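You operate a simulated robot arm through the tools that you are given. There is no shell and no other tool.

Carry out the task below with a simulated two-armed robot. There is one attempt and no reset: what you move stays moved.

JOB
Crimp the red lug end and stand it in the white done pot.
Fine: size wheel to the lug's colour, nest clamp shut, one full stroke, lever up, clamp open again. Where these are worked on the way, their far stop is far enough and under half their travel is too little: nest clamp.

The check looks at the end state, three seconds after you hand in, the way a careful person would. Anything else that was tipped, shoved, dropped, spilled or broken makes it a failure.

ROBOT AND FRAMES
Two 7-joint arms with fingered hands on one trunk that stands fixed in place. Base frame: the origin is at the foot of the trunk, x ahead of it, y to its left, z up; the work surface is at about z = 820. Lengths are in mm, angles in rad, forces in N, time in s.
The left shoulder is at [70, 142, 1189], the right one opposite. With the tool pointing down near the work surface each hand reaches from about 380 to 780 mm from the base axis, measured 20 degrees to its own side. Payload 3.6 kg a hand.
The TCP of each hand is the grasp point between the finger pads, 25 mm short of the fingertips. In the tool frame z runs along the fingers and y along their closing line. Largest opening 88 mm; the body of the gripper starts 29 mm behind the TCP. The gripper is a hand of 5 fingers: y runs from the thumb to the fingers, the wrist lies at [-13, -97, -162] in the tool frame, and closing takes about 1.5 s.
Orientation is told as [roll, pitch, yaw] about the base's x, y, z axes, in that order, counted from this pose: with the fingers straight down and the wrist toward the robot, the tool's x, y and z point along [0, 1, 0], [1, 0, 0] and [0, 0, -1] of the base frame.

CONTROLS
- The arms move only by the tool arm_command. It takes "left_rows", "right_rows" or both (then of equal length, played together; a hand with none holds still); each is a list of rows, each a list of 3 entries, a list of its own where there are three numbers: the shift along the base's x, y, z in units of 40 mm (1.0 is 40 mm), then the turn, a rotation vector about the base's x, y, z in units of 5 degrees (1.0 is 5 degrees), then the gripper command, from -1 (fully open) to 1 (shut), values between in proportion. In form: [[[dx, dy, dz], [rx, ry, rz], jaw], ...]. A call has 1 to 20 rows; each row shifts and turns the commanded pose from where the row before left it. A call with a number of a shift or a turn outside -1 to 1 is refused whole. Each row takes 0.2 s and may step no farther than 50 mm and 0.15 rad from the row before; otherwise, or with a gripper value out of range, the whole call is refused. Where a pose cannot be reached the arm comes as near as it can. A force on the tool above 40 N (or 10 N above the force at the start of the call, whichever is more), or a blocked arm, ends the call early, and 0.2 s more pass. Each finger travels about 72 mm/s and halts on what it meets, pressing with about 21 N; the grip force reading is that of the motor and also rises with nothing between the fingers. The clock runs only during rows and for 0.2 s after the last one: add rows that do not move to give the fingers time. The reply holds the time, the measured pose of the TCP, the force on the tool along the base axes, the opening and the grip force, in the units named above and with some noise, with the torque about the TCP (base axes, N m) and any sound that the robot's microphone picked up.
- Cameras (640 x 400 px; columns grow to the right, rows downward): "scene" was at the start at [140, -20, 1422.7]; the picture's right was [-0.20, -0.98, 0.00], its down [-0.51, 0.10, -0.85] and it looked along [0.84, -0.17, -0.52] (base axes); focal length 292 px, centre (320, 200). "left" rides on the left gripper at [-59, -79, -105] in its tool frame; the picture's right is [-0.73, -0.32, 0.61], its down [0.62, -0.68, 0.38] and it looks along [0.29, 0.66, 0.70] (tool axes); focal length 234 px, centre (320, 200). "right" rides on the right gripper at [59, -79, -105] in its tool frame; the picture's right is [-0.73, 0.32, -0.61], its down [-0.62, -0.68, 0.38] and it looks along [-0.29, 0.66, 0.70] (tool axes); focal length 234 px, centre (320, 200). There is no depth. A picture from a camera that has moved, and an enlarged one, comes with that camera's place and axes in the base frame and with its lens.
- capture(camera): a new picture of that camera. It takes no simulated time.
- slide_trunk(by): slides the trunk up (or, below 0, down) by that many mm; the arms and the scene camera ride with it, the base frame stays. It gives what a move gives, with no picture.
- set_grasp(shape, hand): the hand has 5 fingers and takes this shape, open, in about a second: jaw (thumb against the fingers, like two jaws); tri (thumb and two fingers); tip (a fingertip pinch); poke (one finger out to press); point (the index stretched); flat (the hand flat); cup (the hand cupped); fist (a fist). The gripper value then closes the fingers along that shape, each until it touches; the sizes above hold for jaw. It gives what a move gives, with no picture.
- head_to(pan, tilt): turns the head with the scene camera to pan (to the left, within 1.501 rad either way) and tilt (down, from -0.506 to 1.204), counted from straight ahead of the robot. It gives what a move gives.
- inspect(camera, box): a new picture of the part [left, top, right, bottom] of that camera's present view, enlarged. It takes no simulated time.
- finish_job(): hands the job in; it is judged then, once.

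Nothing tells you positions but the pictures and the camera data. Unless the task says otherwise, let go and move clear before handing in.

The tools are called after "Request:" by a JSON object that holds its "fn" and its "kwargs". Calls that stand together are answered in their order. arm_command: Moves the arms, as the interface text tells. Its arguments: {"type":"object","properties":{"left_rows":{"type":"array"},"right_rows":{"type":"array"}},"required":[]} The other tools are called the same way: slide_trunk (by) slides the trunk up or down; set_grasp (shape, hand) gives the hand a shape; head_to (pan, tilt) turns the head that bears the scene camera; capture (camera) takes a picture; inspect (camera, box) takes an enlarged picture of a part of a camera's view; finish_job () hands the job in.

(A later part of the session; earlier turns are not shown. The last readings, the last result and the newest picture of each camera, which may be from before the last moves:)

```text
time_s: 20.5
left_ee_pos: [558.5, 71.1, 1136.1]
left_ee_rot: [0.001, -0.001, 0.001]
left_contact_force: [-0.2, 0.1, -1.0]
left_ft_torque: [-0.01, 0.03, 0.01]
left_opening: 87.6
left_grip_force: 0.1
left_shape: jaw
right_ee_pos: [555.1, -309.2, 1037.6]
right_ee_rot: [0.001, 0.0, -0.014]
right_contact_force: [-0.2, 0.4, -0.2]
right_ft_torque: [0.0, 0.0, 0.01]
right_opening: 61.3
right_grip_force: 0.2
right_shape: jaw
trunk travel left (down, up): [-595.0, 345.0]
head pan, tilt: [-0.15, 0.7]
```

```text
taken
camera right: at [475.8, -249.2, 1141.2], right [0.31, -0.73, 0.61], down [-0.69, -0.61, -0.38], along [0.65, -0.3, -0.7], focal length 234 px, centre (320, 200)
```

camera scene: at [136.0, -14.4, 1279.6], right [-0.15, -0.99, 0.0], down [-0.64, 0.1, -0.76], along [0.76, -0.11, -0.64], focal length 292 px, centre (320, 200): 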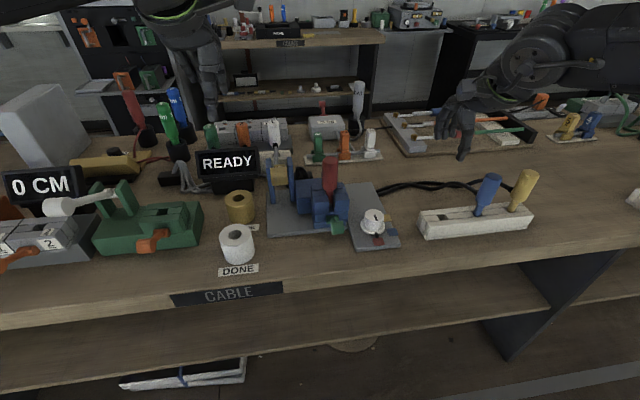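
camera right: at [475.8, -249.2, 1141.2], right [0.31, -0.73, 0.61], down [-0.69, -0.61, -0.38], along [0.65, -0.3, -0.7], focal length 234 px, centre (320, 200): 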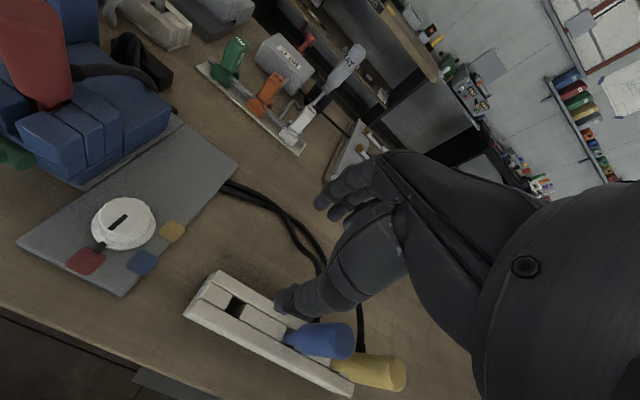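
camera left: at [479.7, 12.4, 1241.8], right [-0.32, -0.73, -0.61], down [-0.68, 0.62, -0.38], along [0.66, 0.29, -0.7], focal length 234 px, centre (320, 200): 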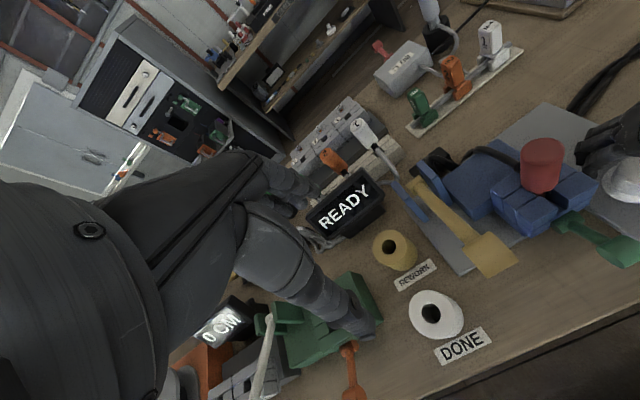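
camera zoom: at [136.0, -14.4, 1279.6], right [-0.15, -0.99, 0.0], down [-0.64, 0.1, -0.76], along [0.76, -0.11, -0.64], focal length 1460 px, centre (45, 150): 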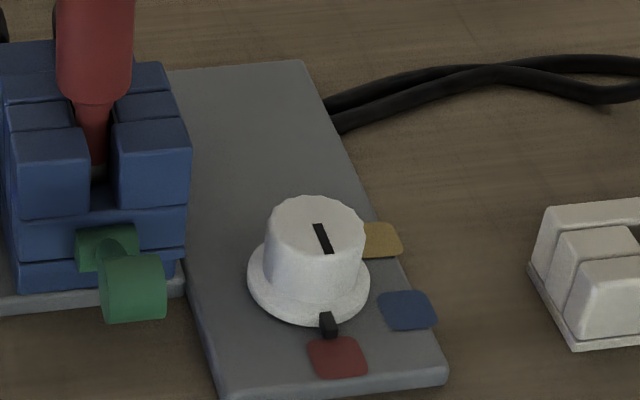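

Request:
{"fn": "inspect", "kwargs": {"camera": "right", "box": [50, 180, 200, 290]}}

```text
3.64 times, centred on (125, 235) of right
camera zoom: at [475.8, -249.2, 1141.2], right [0.31, -0.73, 0.61], down [-0.69, -0.61, -0.38], along [0.65, -0.3, -0.7], focal length 852 px, centre (1029, 73)
```

zoom: 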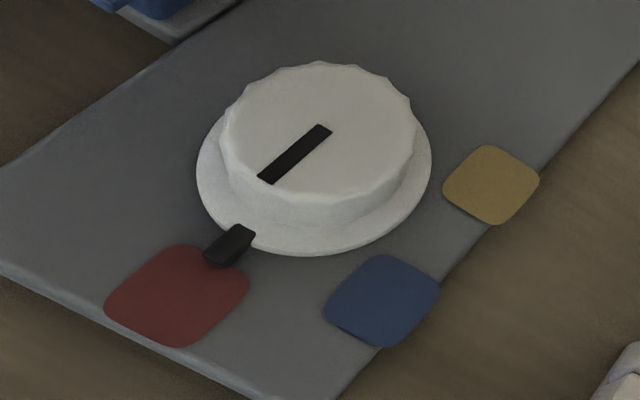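

The pointer is within about 1° of red, so the wheel is set. Next is the green nest clamp lever, so I'll look closely at how it swings.

Request:
{"fn": "inspect", "kwargs": {"camera": "left", "box": [470, 120, 640, 280]}}

Request:
{"fn": "inspect", "kwargs": {"camera": "scene", "box": [295, 145, 365, 245]}}

Request:
{"fn": "inspect", "kwargs": {"camera": "scene", "box": [0, 160, 210, 290]}}

Request:
{"fn": "inspect", "kwargs": {"camera": "scene", "box": [255, 145, 365, 240]}}

```text
2.50 times, centred on (555, 200) of left
camera zoom: at [479.7, 12.7, 1241.7], right [-0.32, -0.73, -0.61], down [-0.68, 0.62, -0.38], along [0.66, 0.29, -0.7], focal length 585 px, centre (-268, 200)
```

zoom: 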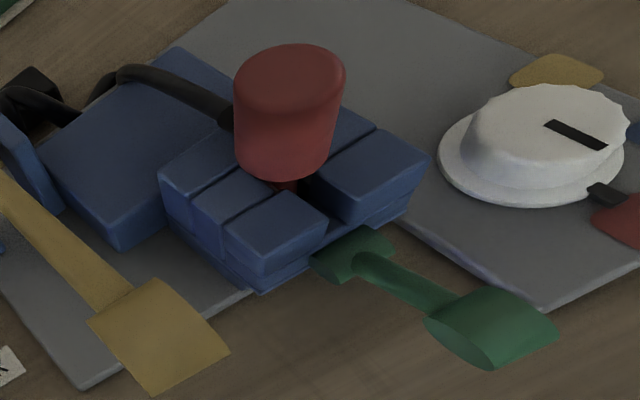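

```text
4.00 times, centred on (330, 195) of scene
camera zoom: at [136.0, -14.4, 1279.6], right [-0.15, -0.99, 0.0], down [-0.64, 0.1, -0.76], along [0.76, -0.11, -0.64], focal length 1168 px, centre (280, 220)
```

zoom: 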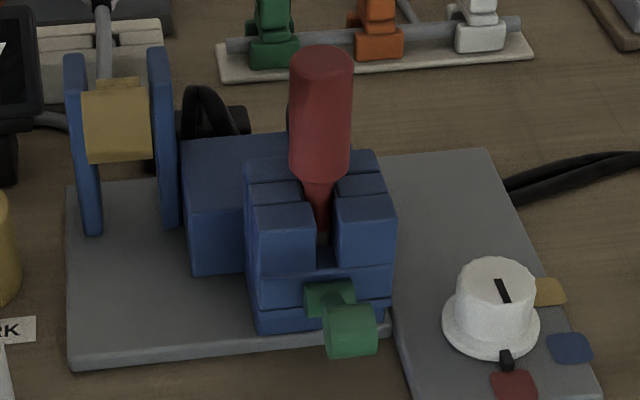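

```text
3.05 times, centred on (105, 225) of scene
camera zoom: at [136.0, -14.4, 1279.6], right [-0.15, -0.99, 0.0], down [-0.64, 0.1, -0.76], along [0.76, -0.11, -0.64], focal length 890 px, centre (975, 124)
```

zoom: 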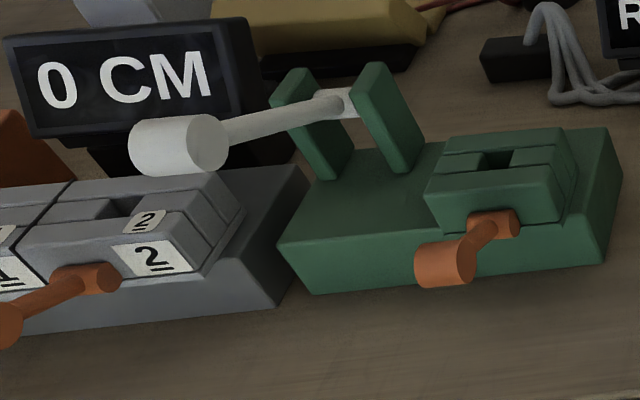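

```text
4.21 times, centred on (310, 192) of scene
camera zoom: at [136.0, -14.4, 1279.6], right [-0.15, -0.99, 0.0], down [-0.64, 0.1, -0.76], along [0.76, -0.11, -0.64], focal length 1229 px, centre (362, 232)
```

zoom: 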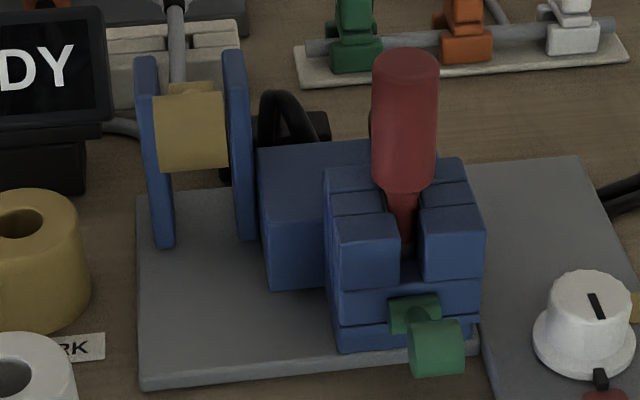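

The dial is done. I'll test the clamp's direction by pressing its paddle gently down with closed right fingers, going in above (500, -103).

Request:
{"fn": "arm_command", "kwargs": {"right_rows": [[[-0.23, 0.86, 0], [0, 0, 0], 0.2], [[-0.23, 0.86, 0], [0, 0, 0], 0.6], [[-0.23, 0.86, 0], [0, 0, 0], 1], [[-0.23, 0.86, 0], [0, 0, 0], 1], [[-0.23, 0.86, 0], [0, 0, 0], 1], [[-0.23, 0.86, 0], [0, 0, 0], 1], [[0, 0, -0.8], [0, 0, 0], 1], [[0, 0, -0.6], [0, 0, 0], 1], [[0, 0, 0], [0, 0, 0], 1]]}}

Request:
{"fn": "capture", "kwargs": {"camera": "right"}}

Request:
{"fn": "inspect", "kwargs": {"camera": "scene", "box": [255, 125, 415, 245]}}

Request:
{"fn": "inspect", "kwargs": {"camera": "left", "box": [470, 120, 640, 280]}}

```text
time_s: 22.5
left_ee_pos: [559.2, 70.8, 1136.6]
left_ee_rot: [0.0, 0.0, 0.0]
left_contact_force: [0.5, -0.3, 0.1]
left_ft_torque: [-0.01, 0.0, 0.01]
left_opening: 87.4
left_grip_force: 0.1
left_shape: jaw
right_ee_pos: [498.1, -104.6, 978.3]
right_ee_rot: [0.002, -0.001, -0.017]
right_contact_force: [-0.1, 0.0, 0.3]
right_ft_torque: [0.01, 0.0, 0.01]
right_opening: 0.0
right_grip_force: 21.0
right_shape: jaw
trunk travel left (down, up): [-595.0, 345.0]
head pan, tilt: [-0.15, 0.7]
```

```text
taken
camera right: at [420.4, -43.9, 1083.7], right [0.31, -0.73, 0.61], down [-0.69, -0.61, -0.38], along [0.65, -0.3, -0.7], focal length 234 px, centre (320, 200)
```

right: 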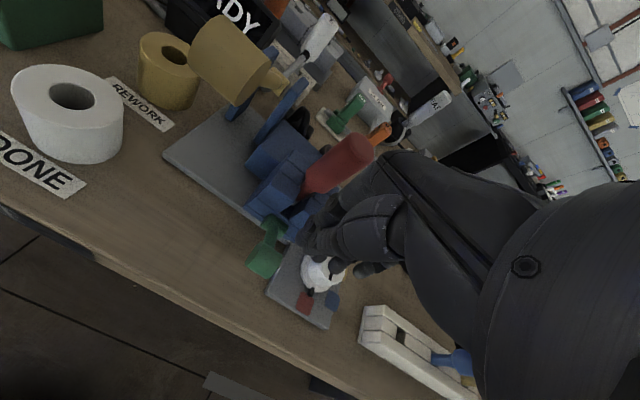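

```text
3.33 times, centred on (335, 185) of scene
camera zoom: at [135.7, -14.6, 1279.6], right [-0.15, -0.99, 0.0], down [-0.64, 0.1, -0.76], along [0.76, -0.11, -0.64], focal length 973 px, centre (270, 250)
```

zoom: 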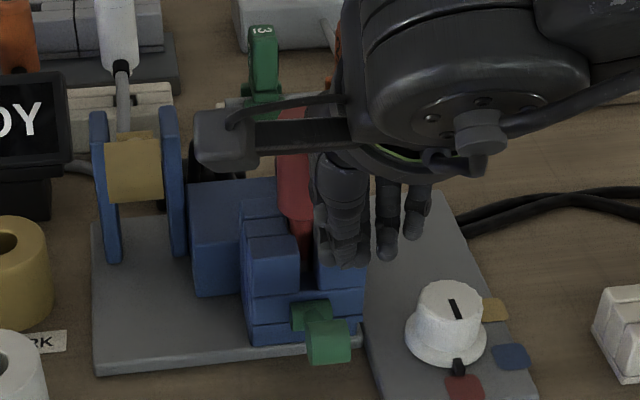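

```text
2.50 times, centred on (555, 200) of left
camera zoom: at [479.4, 12.6, 1241.9], right [-0.32, -0.73, -0.61], down [-0.68, 0.62, -0.38], along [0.66, 0.29, -0.7], focal length 585 px, centre (-268, 200)
```

zoom: 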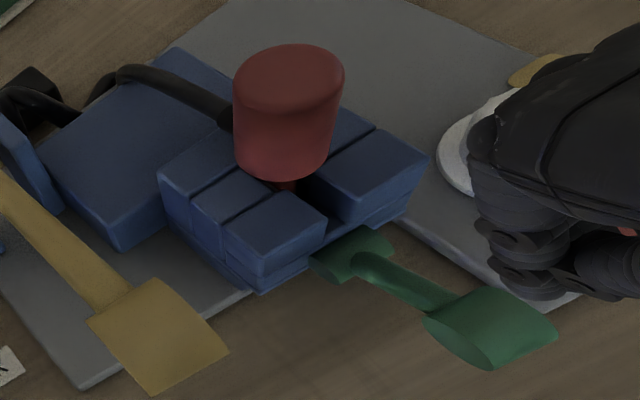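

The closed fingertips are just above the paddle, which is centred near (502, -103, 895). I'll press down slowly and watch the force.

Request:
{"fn": "arm_command", "kwargs": {"right_rows": [[[0.05, 0, -0.7], [0, 0, 0], 1], [[0, 0, -0.2], [0, 0, 0], 1], [[0, 0, -0.15], [0, 0, 0], 1], [[0, 0, -0.15], [0, 0, 0], 1], [[0, 0, -0.15], [0, 0, 0], 1], [[0, 0, 0], [0, 0, 0], 1]]}}

Request:
{"fn": "inspect", "kwargs": {"camera": "left", "box": [470, 120, 640, 280]}}

Request:
{"fn": "inspect", "kwargs": {"camera": "scene", "box": [255, 125, 415, 245]}}

```text
time_s: 23.9
left_ee_pos: [558.8, 71.2, 1137.1]
left_ee_rot: [-0.001, 0.0, 0.0]
left_contact_force: [0.4, 0.6, 0.6]
left_ft_torque: [0.03, 0.02, 0.05]
left_opening: 87.8
left_grip_force: 0.1
left_shape: jaw
right_ee_pos: [501.8, -102.7, 926.7]
right_ee_rot: [0.001, 0.0, -0.015]
right_contact_force: [-0.5, 0.3, -0.5]
right_ft_torque: [0.0, 0.0, 0.02]
right_opening: 0.1
right_grip_force: 20.9
right_shape: jaw
trunk travel left (down, up): [-595.0, 345.0]
head pan, tilt: [-0.15, 0.7]
```

```text
2.50 times, centred on (555, 200) of left
camera zoom: at [479.7, 12.4, 1241.8], right [-0.32, -0.73, -0.61], down [-0.68, 0.62, -0.38], along [0.66, 0.29, -0.7], focal length 585 px, centre (-268, 200)
```

zoom: 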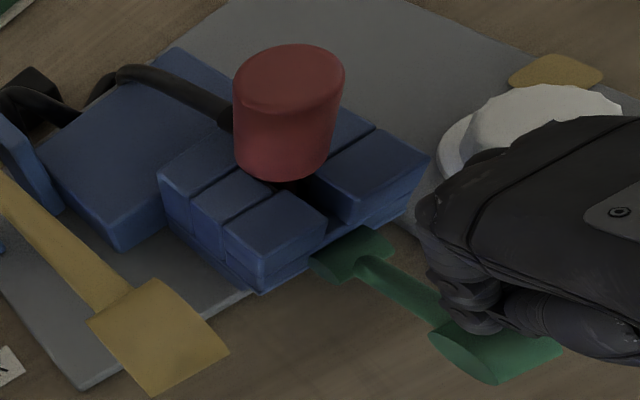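

```text
3.33 times, centred on (335, 185) of scene
camera zoom: at [135.9, -14.7, 1279.6], right [-0.15, -0.99, 0.0], down [-0.64, 0.1, -0.76], along [0.76, -0.11, -0.64], focal length 973 px, centre (270, 250)
```

zoom: 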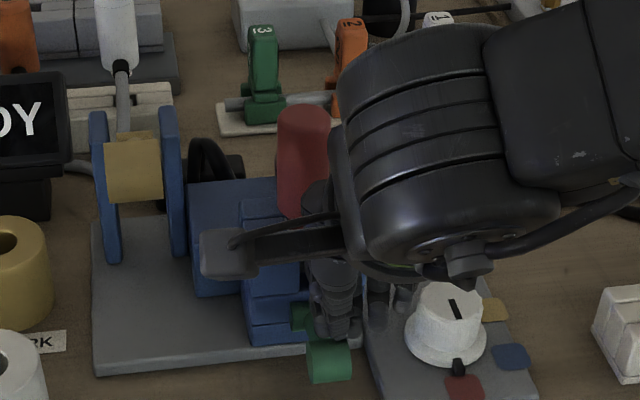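

The lever moves down with almost no force, so shut is downward. I'll keep pressing along its arc toward the far stop.

Request:
{"fn": "arm_command", "kwargs": {"right_rows": [[[-0.02, 0, -0.2], [0, 0, 0], 1], [[0, 0, -0.2], [0, 0, 0], 1], [[0.02, 0, -0.2], [0, 0, 0], 1], [[0.05, 0, -0.2], [0, 0, 0], 1], [[0.07, 0, -0.2], [0, 0, 0], 1], [[0, 0, 0], [0, 0, 0], 1]]}}

Request:
{"fn": "inspect", "kwargs": {"camera": "left", "box": [470, 120, 640, 280]}}

Request:
{"fn": "inspect", "kwargs": {"camera": "scene", "box": [255, 125, 415, 245]}}

```text
time_s: 25.3
left_ee_pos: [558.8, 71.1, 1135.9]
left_ee_rot: [-0.001, 0.001, 0.001]
left_contact_force: [-0.6, -0.1, 0.7]
left_ft_torque: [-0.01, 0.0, -0.02]
left_opening: 87.9
left_grip_force: 0.1
left_shape: jaw
right_ee_pos: [506.0, -104.5, 888.0]
right_ee_rot: [0.002, -0.001, -0.017]
right_contact_force: [-0.2, -0.8, 0.1]
right_ft_torque: [-0.03, 0.0, -0.03]
right_opening: 0.0
right_grip_force: 21.1
right_shape: jaw
trunk travel left (down, up): [-595.0, 345.0]
head pan, tilt: [-0.15, 0.7]
```

```text
2.50 times, centred on (555, 200) of left
camera zoom: at [479.6, 12.4, 1241.8], right [-0.32, -0.73, -0.61], down [-0.68, 0.62, -0.38], along [0.66, 0.29, -0.7], focal length 585 px, centre (-268, 200)
```

zoom: 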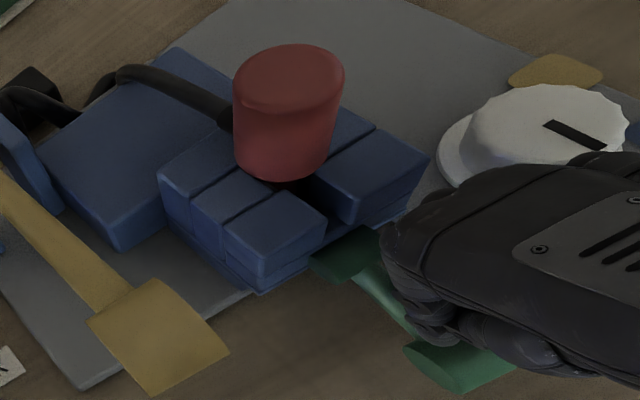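

```text
3.33 times, centred on (335, 185) of scene
camera zoom: at [135.9, -14.7, 1279.6], right [-0.15, -0.99, 0.0], down [-0.64, 0.1, -0.76], along [0.76, -0.11, -0.64], focal length 973 px, centre (270, 250)
```

zoom: 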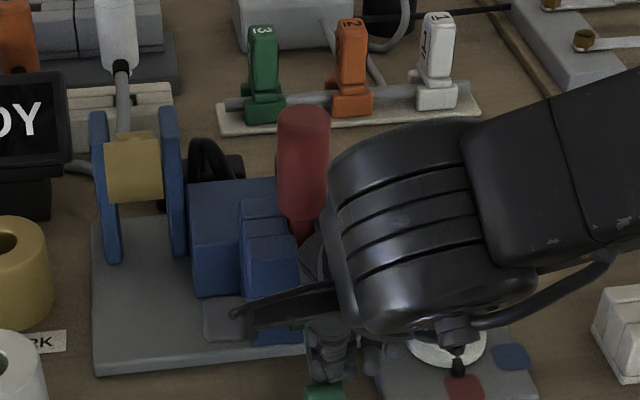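

It's still moving freely. I'll continue until the stop.

Request:
{"fn": "arm_command", "kwargs": {"right_rows": [[[0.08, 0, -0.15], [0, 0, 0], 1], [[0.1, 0, -0.15], [0, 0, 0], 1], [[0.12, 0, -0.15], [0, 0, 0], 1], [[0.12, 0, -0.15], [0, 0, 0], 1], [[0, 0, 0], [0, 0, 0], 1]]}}

Request:
{"fn": "inspect", "kwargs": {"camera": "left", "box": [470, 120, 640, 280]}}

Request:
{"fn": "inspect", "kwargs": {"camera": "scene", "box": [255, 125, 415, 245]}}

Request:
{"fn": "capture", "kwargs": {"camera": "right"}}

```text
time_s: 26.1
left_ee_pos: [553.0, 69.7, 1139.5]
left_ee_rot: [0.0, -0.004, 0.001]
left_contact_force: [0.9, -0.2, 0.0]
left_ft_torque: [0.0, 0.02, 0.04]
left_opening: 87.6
left_grip_force: 0.0
left_shape: jaw
right_ee_pos: [513.1, -102.2, 877.5]
right_ee_rot: [0.006, -0.015, -0.015]
right_contact_force: [-18.8, -4.2, 26.2]
right_ft_torque: [-0.04, 0.49, 0.03]
right_opening: 0.0
right_grip_force: 21.0
right_shape: jaw
trunk travel left (down, up): [-595.0, 345.0]
head pan, tilt: [-0.15, 0.7]
stopped in row 3 (right hand): the force on the tool passed its limit at 45 N (the readings are from after the stop); the commanded pose is now the measured one
```

```text
2.50 times, centred on (555, 200) of left
camera zoom: at [473.5, 11.7, 1244.5], right [-0.32, -0.73, -0.61], down [-0.68, 0.62, -0.39], along [0.66, 0.29, -0.69], focal length 585 px, centre (-268, 200)
```

zoom: 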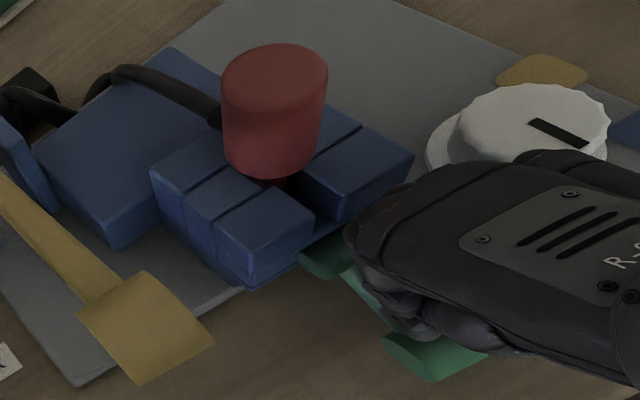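

```text
3.33 times, centred on (335, 185) of scene
camera zoom: at [129.5, -15.4, 1280.5], right [-0.15, -0.99, 0.0], down [-0.63, 0.1, -0.77], along [0.76, -0.11, -0.64], focal length 973 px, centre (270, 250)
```

zoom: 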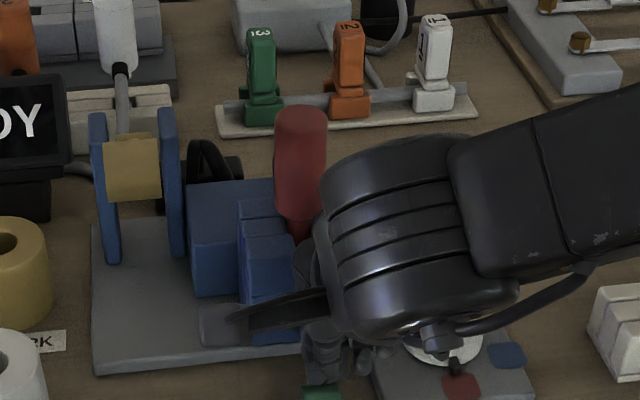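

```text
taken
camera right: at [432.9, -43.3, 981.6], right [0.3, -0.73, 0.61], down [-0.69, -0.61, -0.4], along [0.66, -0.3, -0.69], focal length 234 px, centre (320, 200)
```

right: 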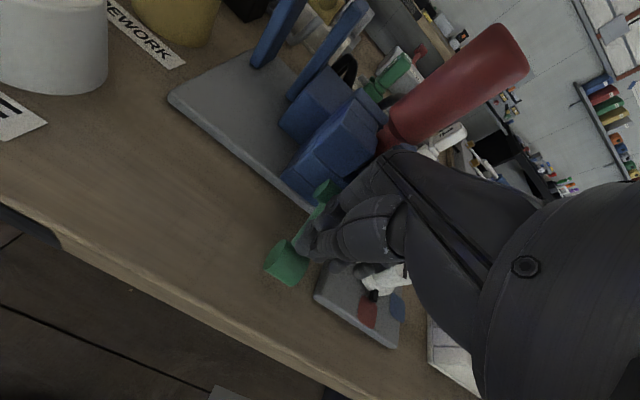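

Stopped at 45 N; that may be the lever's stop, or the knuckles against the nest. I'll back off upward and toward the robot, then look at the lever angle.

Request:
{"fn": "arm_command", "kwargs": {"right_rows": [[[-0.3, 0, 0.3], [0, 0, 0], 1], [[-0.2, 0, 0.6], [0, 0, 0], 1], [[-0.1, -0.3, 0.9], [0, 0, 0], 1], [[0, -0.6, 0.9], [0, 0, 0], 1], [[0, -0.9, 0.5], [0, 0, 0], 1], [[0, -0.9, 0], [0, 0, 0], 1], [[0, 0, 0], [0, 0, 0], 1]]}}

Request:
{"fn": "inspect", "kwargs": {"camera": "left", "box": [470, 120, 640, 280]}}

Request:
{"fn": "inspect", "kwargs": {"camera": "scene", "box": [255, 125, 415, 245]}}

Request:
{"fn": "capture", "kwargs": {"camera": "scene"}}

```text
time_s: 27.7
left_ee_pos: [558.5, 71.0, 1136.8]
left_ee_rot: [0.0, 0.0, 0.002]
left_contact_force: [0.3, 1.2, -0.4]
left_ft_torque: [-0.04, -0.02, 0.01]
left_opening: 87.7
left_grip_force: 0.0
left_shape: jaw
right_ee_pos: [493.8, -209.1, 1001.9]
right_ee_rot: [0.004, -0.008, -0.015]
right_contact_force: [0.1, 0.1, 0.7]
right_ft_torque: [0.0, 0.04, -0.02]
right_opening: 0.2
right_grip_force: 21.5
right_shape: jaw
trunk travel left (down, up): [-595.0, 345.0]
head pan, tilt: [-0.15, 0.7]
```

```text
2.50 times, centred on (555, 200) of left
camera zoom: at [479.7, 13.3, 1241.7], right [-0.32, -0.73, -0.61], down [-0.68, 0.62, -0.38], along [0.66, 0.29, -0.7], focal length 585 px, centre (-268, 200)
```

zoom: 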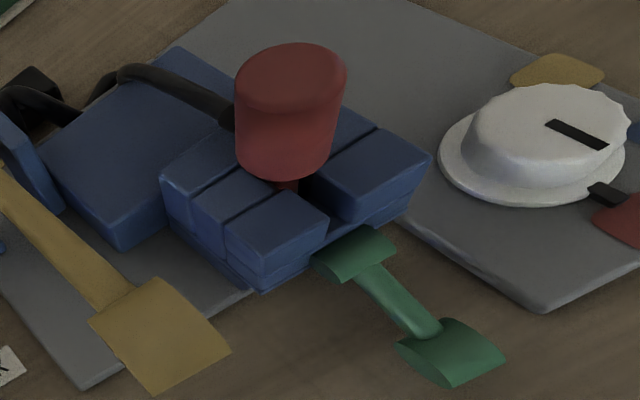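

```text
3.33 times, centred on (335, 185) of scene
camera zoom: at [135.9, -13.9, 1279.6], right [-0.15, -0.99, 0.0], down [-0.64, 0.1, -0.76], along [0.76, -0.11, -0.64], focal length 973 px, centre (270, 250)
```

zoom: 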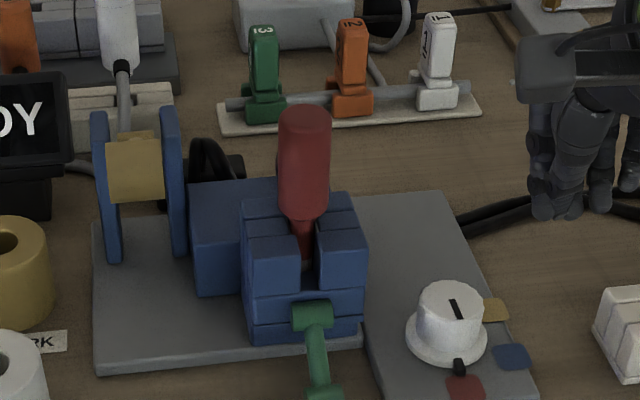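

```text
taken
camera scene: at [135.9, -13.9, 1279.6], right [-0.15, -0.99, 0.0], down [-0.64, 0.1, -0.76], along [0.76, -0.11, -0.64], focal length 292 px, centre (320, 200)
```

scene: 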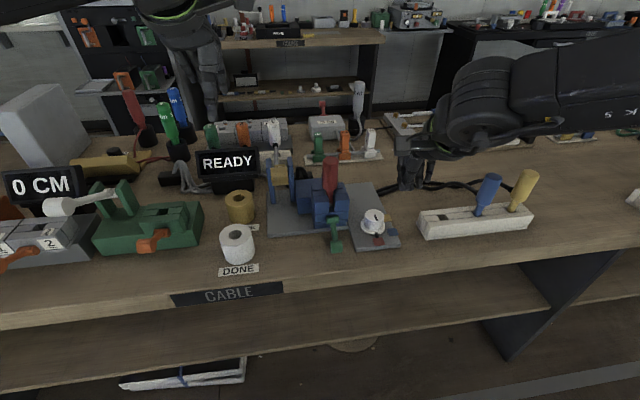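

The lever now rests about 35° below horizontal, and the contact force matched pressing on the rod against its stop, so the clamp is shut. Next is the stroke lever with the left hand; I'll move the right hand away and bring the closed left fingers above the yellow paddle near (534, -8, 1000).

Request:
{"fn": "arm_command", "kwargs": {"left_rows": [[[-0.25, -0.5, -0.3], [0, -1, 0], 0], [[-0.25, -0.5, -0.3], [0, -1, 0], 0.5], [[-0.25, -0.5, -0.4], [0, -1, 0], 1], [[-0.25, -0.48, -0.4], [0, -1, 0], 1], [[0, 0, -0.2], [0, 0, 0], 1], [[0, 0, 0], [0, 0, 0], 1], [[0, 0, 0], [0, 0, 0], 1]], "right_rows": [[[0, -0.5, 0.2], [0, 0, 0], 1], [[0, -0.5, 0.2], [0, 0, 0], 1], [[0, -0.5, 0.2], [0, 0, 0], 1], [[0, -0.5, 0.2], [0, 0, 0], 1], [[0, 0, 0], [0, 0, 0], 1], [[0, 0, 0], [0, 0, 0], 1], [[0, 0, 0], [0, 0, 0], 1]]}}

Request:
{"fn": "capture", "kwargs": {"camera": "scene"}}

Request:
{"fn": "capture", "kwargs": {"camera": "left"}}

Request:
{"fn": "capture", "kwargs": {"camera": "right"}}

Request:
{"fn": "inspect", "kwargs": {"camera": "scene", "box": [225, 115, 345, 265]}}

```text
time_s: 29.3
left_ee_pos: [518.0, -9.5, 1072.1]
left_ee_rot: [-0.001, -0.349, 0.002]
left_contact_force: [0.7, 0.1, 0.2]
left_ft_torque: [0.03, 0.01, 0.0]
left_opening: 0.0
left_grip_force: 21.4
left_shape: jaw
right_ee_pos: [492.0, -291.4, 1033.0]
right_ee_rot: [0.005, -0.006, -0.014]
right_contact_force: [-0.2, 0.3, -0.1]
right_ft_torque: [0.02, -0.04, -0.03]
right_opening: 0.0
right_grip_force: 21.1
right_shape: jaw
trunk travel left (down, up): [-595.0, 345.0]
head pan, tilt: [-0.15, 0.7]
```

```text
taken
camera scene: at [135.9, -14.9, 1279.6], right [-0.15, -0.99, 0.0], down [-0.64, 0.1, -0.76], along [0.76, -0.11, -0.64], focal length 292 px, centre (320, 200)
```

scene: 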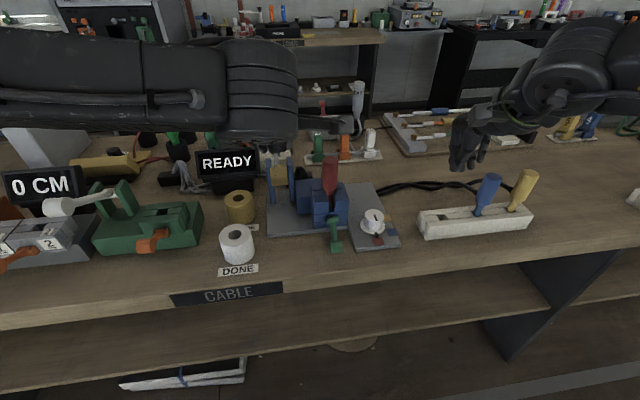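

```text
taken
camera left: at [409.0, -67.8, 1144.1], right [-0.1, -0.73, -0.68], down [-0.51, 0.62, -0.59], along [0.86, 0.29, -0.43], focal length 234 px, centre (320, 200)
```

left: 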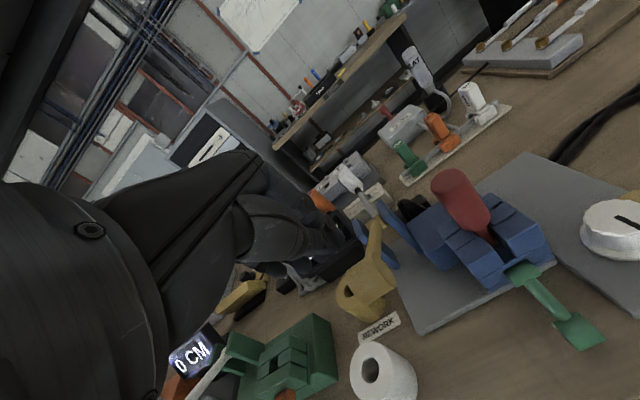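

```text
taken
camera right: at [413.3, -231.4, 1136.6], right [0.31, -0.73, 0.61], down [-0.69, -0.61, -0.39], along [0.66, -0.3, -0.69], focal length 234 px, centre (320, 200)
```

right: 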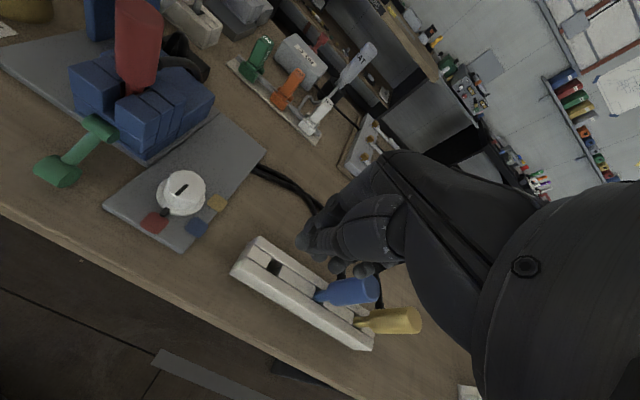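

```text
2.67 times, centred on (285, 190) of scene
camera zoom: at [135.9, -14.9, 1279.6], right [-0.15, -0.99, 0.0], down [-0.64, 0.1, -0.76], along [0.76, -0.11, -0.64], focal length 778 px, centre (413, 227)
```

zoom: 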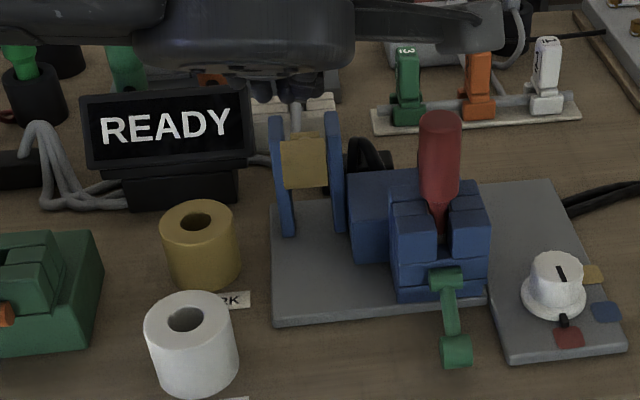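

Closed left fingertips hover just above the yellow paddle. I'll begin pressing it down along its arc about the pivot at (688, -7, 900).

Request:
{"fn": "arm_command", "kwargs": {"left_rows": [[[0.2, 0.08, -0.68], [0, 0, 0], 1], [[0.1, 0, -0.25], [0, 0, 0], 1], [[-0.1, 0, -0.25], [0, 0, 0], 1], [[-0.2, 0, -0.3], [0, 0, 0], 1], [[-0.18, 0, -0.35], [0, 0, 0], 1], [[0, 0, 0], [0, 0, 0], 1]]}}

Request:
{"fn": "inspect", "kwargs": {"camera": "scene", "box": [225, 115, 345, 265]}}

Request:
{"fn": "inspect", "kwargs": {"camera": "left", "box": [220, 180, 460, 340]}}

```text
time_s: 30.7
left_ee_pos: [512.2, -7.3, 997.8]
left_ee_rot: [-0.001, -0.348, -0.001]
left_contact_force: [0.7, 1.2, 0.5]
left_ft_torque: [0.01, 0.01, 0.0]
left_opening: 0.0
left_grip_force: 20.3
left_shape: jaw
right_ee_pos: [492.6, -292.0, 1032.8]
right_ee_rot: [0.003, -0.008, -0.017]
right_contact_force: [-0.8, 0.2, -0.3]
right_ft_torque: [-0.01, -0.03, -0.03]
right_opening: 0.0
right_grip_force: 21.2
right_shape: jaw
trunk travel left (down, up): [-595.0, 345.0]
head pan, tilt: [-0.15, 0.7]
```

```text
2.67 times, centred on (285, 190) of scene
camera zoom: at [136.0, -14.8, 1279.6], right [-0.15, -0.99, 0.0], down [-0.64, 0.1, -0.76], along [0.76, -0.11, -0.64], focal length 778 px, centre (413, 227)
```

zoom: 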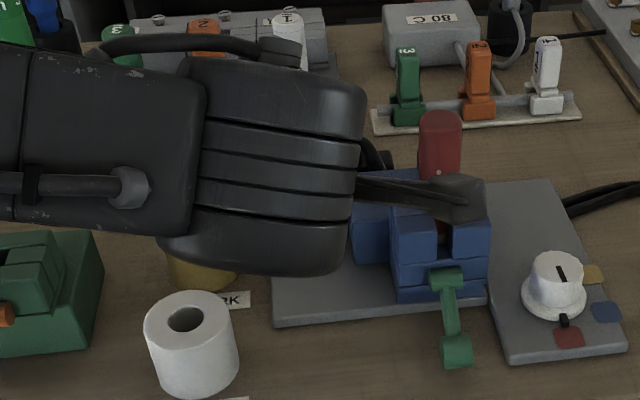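

```text
2.50 times, centred on (340, 260) of left
camera zoom: at [401.3, -64.3, 1070.3], right [-0.1, -0.73, -0.68], down [-0.51, 0.62, -0.59], along [0.85, 0.29, -0.43], focal length 585 px, centre (270, 50)
```

zoom: 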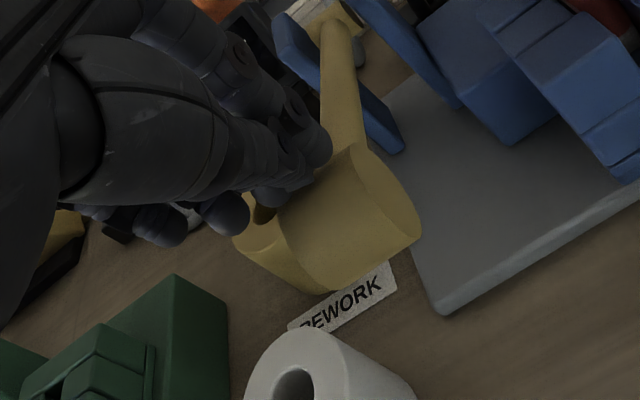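

The paddle has followed down to about 20° above horizontal with no force. I'll continue along the arc.

Request:
{"fn": "arm_command", "kwargs": {"left_rows": [[[-0.13, -0.1, -0.38], [0, 0, 0], 1], [[-0.11, 0, -0.38], [0, 0, 0], 1], [[-0.08, 0, -0.4], [0, 0, 0], 1], [[-0.05, 0, -0.4], [0, 0, 0], 1], [[0, 0, 0], [0, 0, 0], 1]]}}

Request:
{"fn": "inspect", "kwargs": {"camera": "left", "box": [220, 180, 460, 340]}}

Request:
{"fn": "capture", "kwargs": {"camera": "scene"}}

```text
time_s: 31.9
left_ee_pos: [496.4, -10.7, 936.2]
left_ee_rot: [0.0, -0.349, 0.002]
left_contact_force: [-0.1, -0.2, 0.5]
left_ft_torque: [0.04, -0.02, 0.0]
left_opening: 0.1
left_grip_force: 21.2
left_shape: jaw
right_ee_pos: [492.1, -291.8, 1032.3]
right_ee_rot: [0.005, -0.008, -0.015]
right_contact_force: [0.6, -0.5, 0.5]
right_ft_torque: [0.0, -0.02, 0.01]
right_opening: 0.1
right_grip_force: 21.4
right_shape: jaw
trunk travel left (down, up): [-595.0, 345.0]
head pan, tilt: [-0.15, 0.7]
```

```text
2.50 times, centred on (340, 260) of left
camera zoom: at [385.5, -68.4, 1008.2], right [-0.1, -0.73, -0.68], down [-0.51, 0.62, -0.59], along [0.85, 0.29, -0.43], focal length 585 px, centre (270, 50)
```

zoom: 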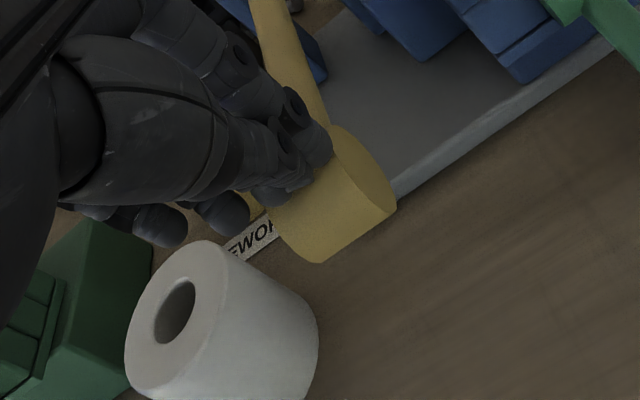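

```text
taken
camera scene: at [135.7, -14.7, 1279.6], right [-0.15, -0.99, 0.0], down [-0.64, 0.1, -0.76], along [0.76, -0.11, -0.64], focal length 292 px, centre (320, 200)
```

scene: 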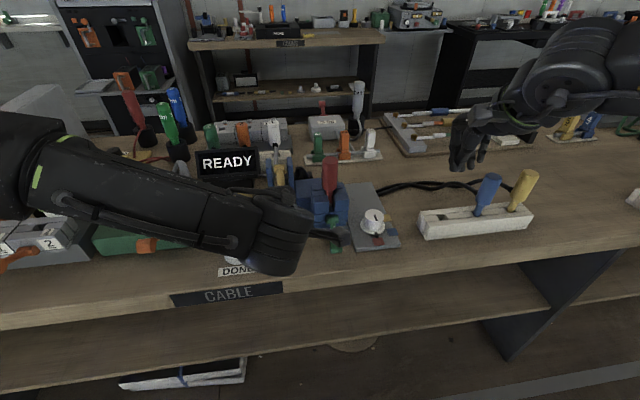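

The lever is near horizontal and moving freely. Before going lower I'll check the left forearm's clearance over the neighbouring station's white handle and the DONE pot.

Request:
{"fn": "capture", "kwargs": {"camera": "left"}}

Request:
{"fn": "inspect", "kwargs": {"camera": "scene", "box": [0, 100, 330, 290]}}

Request:
{"fn": "capture", "kwargs": {"camera": "right"}}

```text
taken
camera left: at [385.5, -68.4, 1008.2], right [-0.1, -0.73, -0.68], down [-0.51, 0.62, -0.59], along [0.85, 0.29, -0.43], focal length 234 px, centre (320, 200)
```

left: 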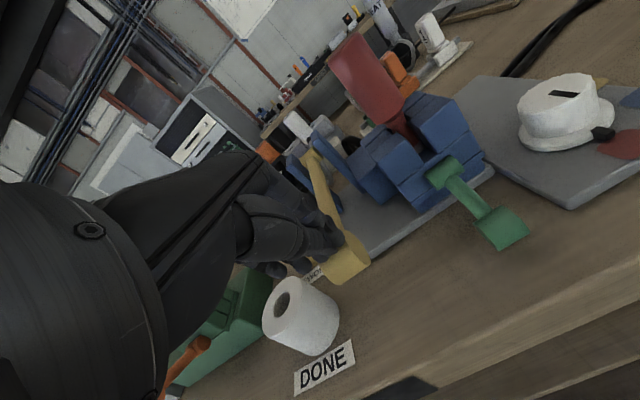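

```text
1.94 times, centred on (165, 195) of scene
camera zoom: at [135.7, -14.7, 1279.6], right [-0.15, -0.99, 0.0], down [-0.64, 0.1, -0.76], along [0.76, -0.11, -0.64], focal length 566 px, centre (621, 210)
```

zoom: 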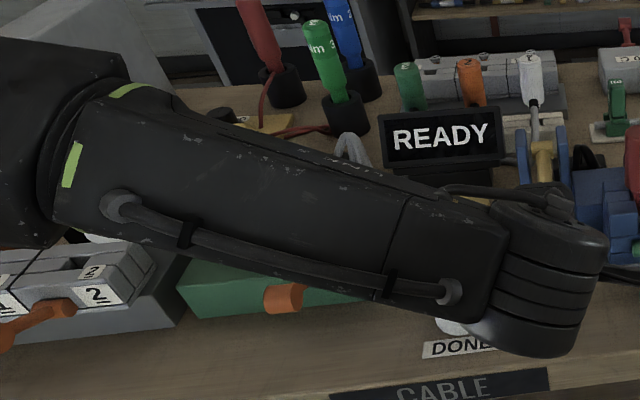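

```text
taken
camera right: at [413.2, -231.3, 1136.7], right [0.31, -0.73, 0.61], down [-0.69, -0.61, -0.39], along [0.66, -0.3, -0.69], focal length 234 px, centre (320, 200)
```

right: 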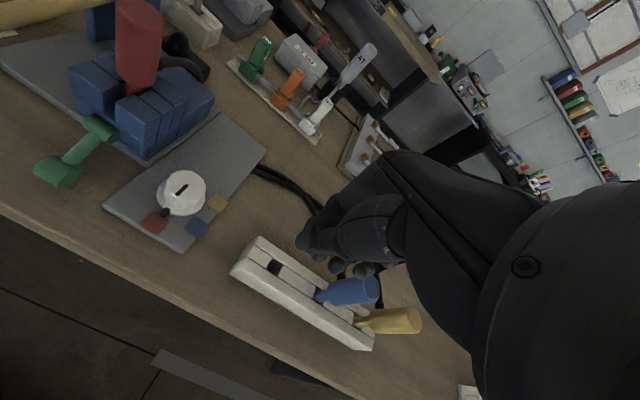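

The forearm is about 100 mm nearer the robot than the white handle, and the little finger is clear of the pot. I'll continue down to the stop.

Request:
{"fn": "arm_command", "kwargs": {"left_rows": [[[-0.01, 0, -0.3], [0, 0, 0], 1], [[0.01, 0, -0.3], [0, 0, 0], 1], [[0.03, 0, -0.3], [0, 0, 0], 1], [[0.06, 0, -0.3], [0, 0, 0], 1], [[0.09, 0, -0.3], [0, 0, 0], 1], [[0, 0, 0], [0, 0, 0], 1]]}}

Request:
{"fn": "capture", "kwargs": {"camera": "left"}}

Request:
{"fn": "capture", "kwargs": {"camera": "scene"}}

```text
time_s: 33.0
left_ee_pos: [499.8, -11.1, 896.0]
left_ee_rot: [-0.007, -0.369, 0.004]
left_contact_force: [-14.0, 5.1, 24.7]
left_ft_torque: [0.09, 0.09, 0.06]
left_opening: 0.1
left_grip_force: 21.2
left_shape: jaw
right_ee_pos: [490.2, -291.3, 1035.5]
right_ee_rot: [0.005, -0.009, -0.016]
right_contact_force: [0.4, -0.1, 0.0]
right_ft_torque: [0.01, 0.01, 0.02]
right_opening: 0.3
right_grip_force: 21.4
right_shape: jaw
trunk travel left (down, up): [-595.0, 345.0]
head pan, tilt: [-0.15, 0.7]
stopped in row 5 (left hand): the force on the tool passed its limit at 47 N (the readings are from after the stop); the commanded pose is now the measured one
```

```text
taken
camera left: at [388.5, -69.1, 967.0], right [-0.08, -0.73, -0.68], down [-0.5, 0.62, -0.61], along [0.86, 0.29, -0.41], focal length 234 px, centre (320, 200)
```

left: 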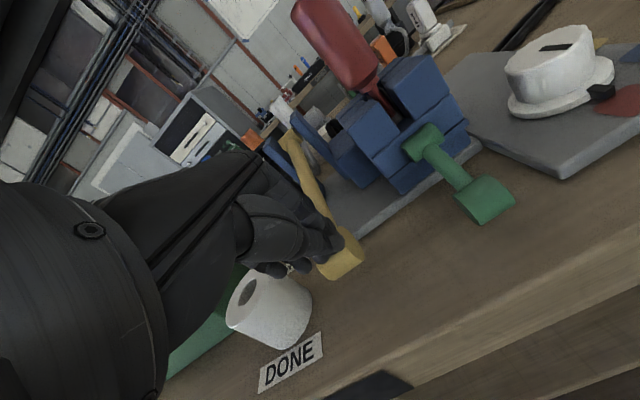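

```text
taken
camera scene: at [132.1, -14.0, 1280.3], right [-0.15, -0.99, 0.0], down [-0.63, 0.1, -0.77], along [0.76, -0.11, -0.64], focal length 292 px, centre (320, 200)
```

scene: 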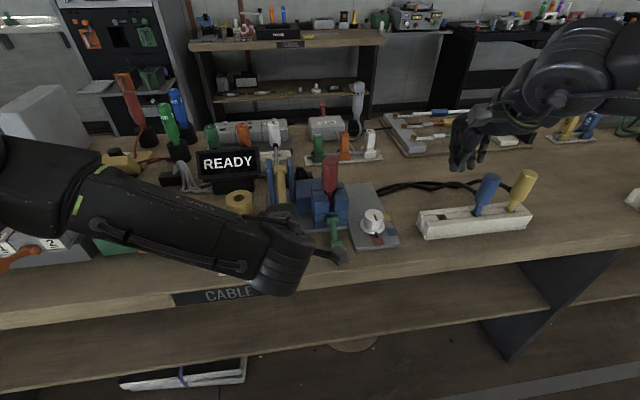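

The left hand met a firm stop at a lever angle of about -12°. I'll back off upward and see where the lever rests.

Request:
{"fn": "arm_command", "kwargs": {"left_rows": [[[-0.1, 0, 0.3], [0, 0, 0], 1], [[0, 0, 0.6], [0, 0, 0], 1], [[0, 0, 0.9], [0, 0, 0], 1], [[0, 0.3, 0.9], [0, 0, 0], 1], [[0, 0.6, 0.7], [0, 0, 0], 1], [[0, 0.9, 0], [0, 0, 0], 1], [[0, 0, 0], [0, 0, 0], 1]]}}

Request:
{"fn": "capture", "kwargs": {"camera": "left"}}

Request:
{"fn": "capture", "kwargs": {"camera": "scene"}}

Request:
{"fn": "inspect", "kwargs": {"camera": "scene", "box": [225, 135, 365, 275]}}

```text
time_s: 34.6
left_ee_pos: [498.2, 61.6, 1031.9]
left_ee_rot: [-0.005, -0.362, 0.005]
left_contact_force: [-0.2, 0.7, -0.1]
left_ft_torque: [0.03, -0.01, 0.04]
left_opening: 0.0
left_grip_force: 20.8
left_shape: jaw
right_ee_pos: [493.3, -292.1, 1032.1]
right_ee_rot: [0.003, -0.006, -0.016]
right_contact_force: [-0.5, -0.1, -0.3]
right_ft_torque: [0.03, -0.01, 0.01]
right_opening: 0.4
right_grip_force: 21.2
right_shape: jaw
trunk travel left (down, up): [-595.0, 345.0]
head pan, tilt: [-0.15, 0.7]
```

```text
taken
camera left: at [387.0, 3.3, 1101.5], right [-0.09, -0.73, -0.68], down [-0.5, 0.62, -0.6], along [0.86, 0.29, -0.42], focal length 234 px, centre (320, 200)
```

left: 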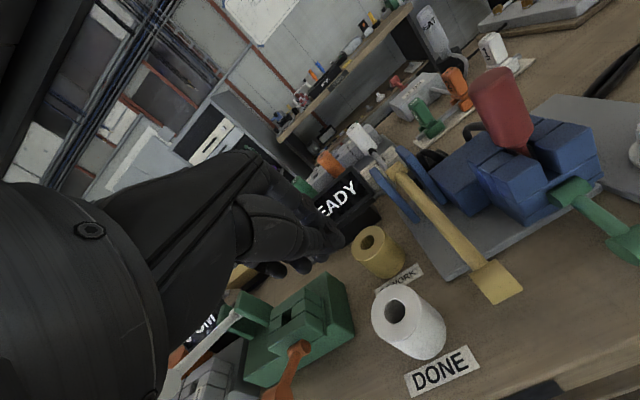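

```text
taken
camera scene: at [135.8, -16.1, 1279.6], right [-0.15, -0.99, 0.0], down [-0.64, 0.1, -0.76], along [0.76, -0.11, -0.64], focal length 292 px, centre (320, 200)
```

scene: 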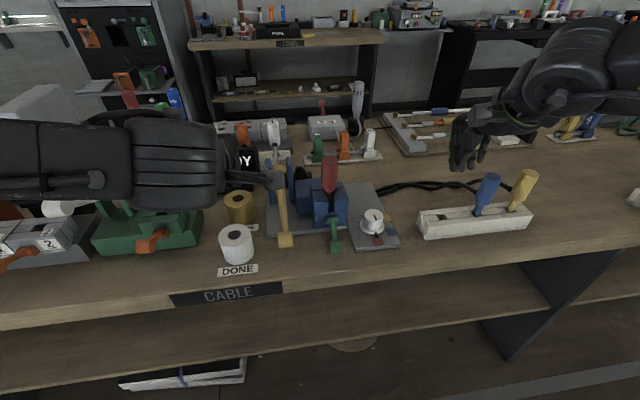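

```text
2.86 times, centred on (295, 205) of scene
camera zoom: at [135.8, -16.1, 1279.6], right [-0.15, -0.99, 0.0], down [-0.64, 0.1, -0.76], along [0.76, -0.11, -0.64], focal length 834 px, centre (391, 186)
```

zoom: 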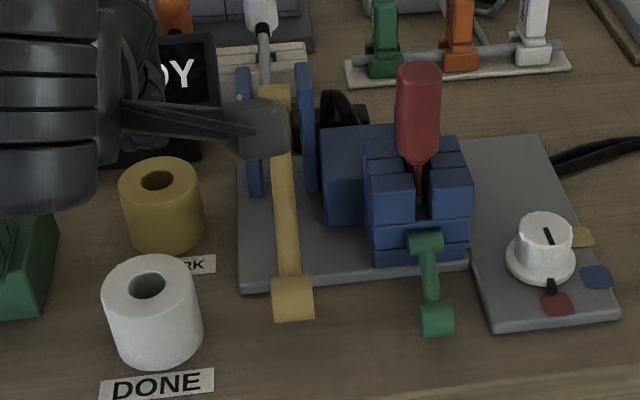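

The lever stays down at roughly -9°. I'll press once more, slowly and straight on the paddle, to confirm it sits on its lower stop.

Request:
{"fn": "arm_command", "kwargs": {"left_rows": [[[0, -0.86, -0.5], [0, 0, 0], 1], [[0, -0.86, -0.8], [0, 0, 0], 1], [[0, 0, -0.8], [0, 0, 0], 1], [[0, 0, -0.5], [0, 0, 0], 1], [[0, 0, -0.2], [0, 0, 0], 1], [[0, 0, -0.1], [0, 0, 0], 1], [[0, 0, -0.1], [0, 0, 0], 1], [[0, 0, -0.1], [0, 0, 0], 1], [[0, 0, -0.1], [0, 0, 0], 1], [[0, 0, 0], [0, 0, 0], 1]]}}

Request:
{"fn": "inspect", "kwargs": {"camera": "left", "box": [220, 180, 460, 340]}}

```text
time_s: 36.8
left_ee_pos: [497.5, -8.8, 901.9]
left_ee_rot: [-0.004, -0.36, 0.003]
left_contact_force: [-0.4, 0.5, 0.3]
left_ft_torque: [0.0, 0.0, 0.01]
left_opening: 0.3
left_grip_force: 20.8
left_shape: jaw
right_ee_pos: [492.6, -292.1, 1032.0]
right_ee_rot: [0.004, -0.007, -0.015]
right_contact_force: [0.5, 0.7, 0.6]
right_ft_torque: [-0.01, 0.03, -0.04]
right_opening: 0.0
right_grip_force: 20.4
right_shape: jaw
trunk travel left (down, up): [-595.0, 345.0]
head pan, tilt: [-0.15, 0.7]
```

```text
2.50 times, centred on (340, 260) of left
camera zoom: at [387.2, -66.4, 972.2], right [-0.09, -0.73, -0.68], down [-0.5, 0.62, -0.6], along [0.86, 0.29, -0.42], focal length 585 px, centre (270, 50)
```

zoom: 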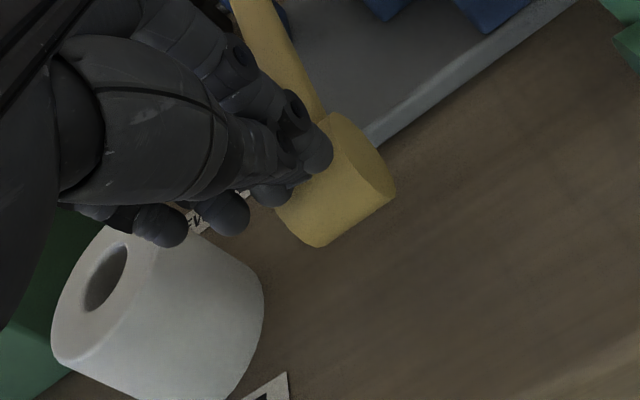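

Request:
{"fn": "arm_command", "kwargs": {"left_rows": [[[0, 0, -0.1], [0, 0, 0], 1], [[0, 0, -0.1], [0, 0, 0], 1], [[0, 0, -0.1], [0, 0, 0], 1], [[0, 0, -0.1], [0, 0, 0], 1], [[0, 0, -0.1], [0, 0, 0], 1], [[0, 0, -0.1], [0, 0, 0], 1], [[0, 0, -0.1], [0, 0, 0], 1]]}}

Request:
{"fn": "inspect", "kwargs": {"camera": "left", "box": [220, 180, 460, 340]}}

```text
time_s: 38.1
left_ee_pos: [493.7, -8.6, 885.7]
left_ee_rot: [-0.01, -0.373, 0.001]
left_contact_force: [-24.8, 0.4, 25.9]
left_ft_torque: [0.13, 0.06, 0.12]
left_opening: 0.0
left_grip_force: 21.1
left_shape: jaw
right_ee_pos: [486.3, -290.0, 1035.3]
right_ee_rot: [0.003, -0.014, -0.016]
right_contact_force: [-0.8, -0.6, 0.3]
right_ft_torque: [-0.01, 0.0, -0.02]
right_opening: 0.0
right_grip_force: 21.0
right_shape: jaw
trunk travel left (down, up): [-595.0, 345.0]
head pan, tilt: [-0.15, 0.7]
stopped in row 6 (left hand): the force on the tool passed its limit at 42 N (the readings are from after the stop); the commanded pose is now the measured one
```

```text
2.50 times, centred on (340, 260) of left
camera zoom: at [380.4, -66.4, 954.7], right [-0.08, -0.73, -0.68], down [-0.49, 0.62, -0.61], along [0.87, 0.28, -0.41], focal length 585 px, centre (270, 50)
```

zoom: 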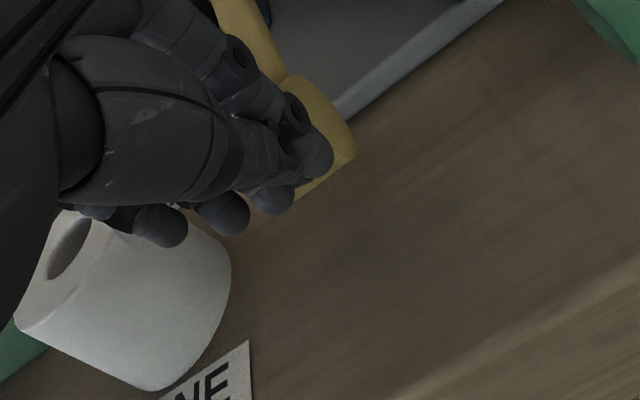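

The lever is solidly on its lower stop; the fingertip slid off the front of it under load. Now I'll lift off, straighten the left hand and turn it to yaw -90° so the jaws can pinch the paddle's sides for raising.

Request:
{"fn": "arm_command", "kwargs": {"left_rows": [[[-0.3, 0, 0.2], [0, 0, 0], 1], [[-0.2, 0, 0.8], [0, 0, 0], 1], [[0, 0, 0.9], [0, 1, 0], 1], [[0, 0, 0.9], [0, 1, 0], 1], [[0.2, 0, 0.9], [0, 1, 0], 1], [[0.3, 0, 0.6], [0, 1, 0], 1], [[0.3, 0, 0], [0, 0, -1], 0.5], [[0, 0, 0], [0, 0, -1], 0], [[0, 0, 0], [0, 0, -1], -0.5], [[0, 0, 0], [0, 0, -1], -0.6], [[0, 0, 0], [0, 0, -1], -0.6], [[0, 0, 0], [0, 0, -1], -0.6], [[0, 0, 0], [0, 0, -1], -0.6], [[0, 0, 0], [0, 0, -1], -0.6], [[0, 0, 0], [0, 0, -1], -0.6], [[0, 0, 0], [0, 0, -1], -0.6], [[0, 0, 0], [0, 0, -1], -0.6], [[0, 0, 0], [0, 0, -1], -0.6]]}}

Request:
{"fn": "capture", "kwargs": {"camera": "scene"}}

Request:
{"fn": "capture", "kwargs": {"camera": "left"}}

```text
time_s: 41.9
left_ee_pos: [511.3, -7.8, 1052.4]
left_ee_rot: [-0.005, -0.017, -1.045]
left_contact_force: [0.0, -0.6, 0.7]
left_ft_torque: [0.01, 0.03, 0.03]
left_opening: 70.3
left_grip_force: 0.2
left_shape: jaw
right_ee_pos: [491.8, -291.4, 1032.4]
right_ee_rot: [0.004, -0.007, -0.016]
right_contact_force: [0.2, 0.1, 0.3]
right_ft_torque: [0.01, 0.02, 0.0]
right_opening: 0.0
right_grip_force: 21.4
right_shape: jaw
trunk travel left (down, up): [-595.0, 345.0]
head pan, tilt: [-0.15, 0.7]
```

```text
taken
camera scene: at [136.1, -14.8, 1279.6], right [-0.15, -0.99, 0.0], down [-0.64, 0.1, -0.76], along [0.76, -0.11, -0.64], focal length 292 px, centre (320, 200)
```

scene: 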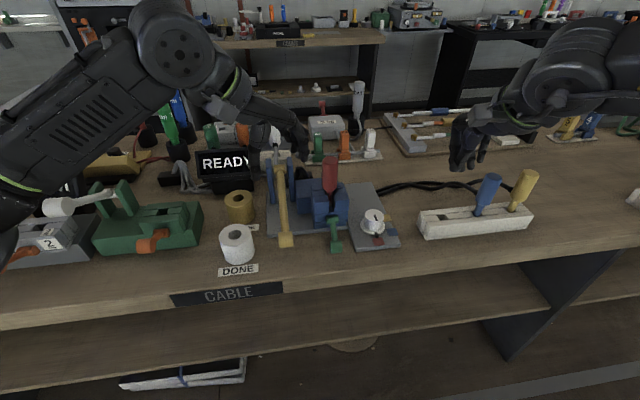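

```text
taken
camera left: at [419.5, 32.7, 1156.5], right [-0.79, -0.09, -0.61], down [0.2, 0.9, -0.4], along [0.58, -0.43, -0.69], focal length 234 px, centre (320, 200)
```

left: 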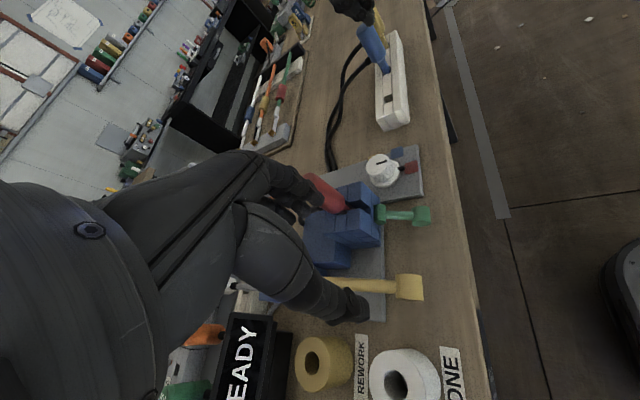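

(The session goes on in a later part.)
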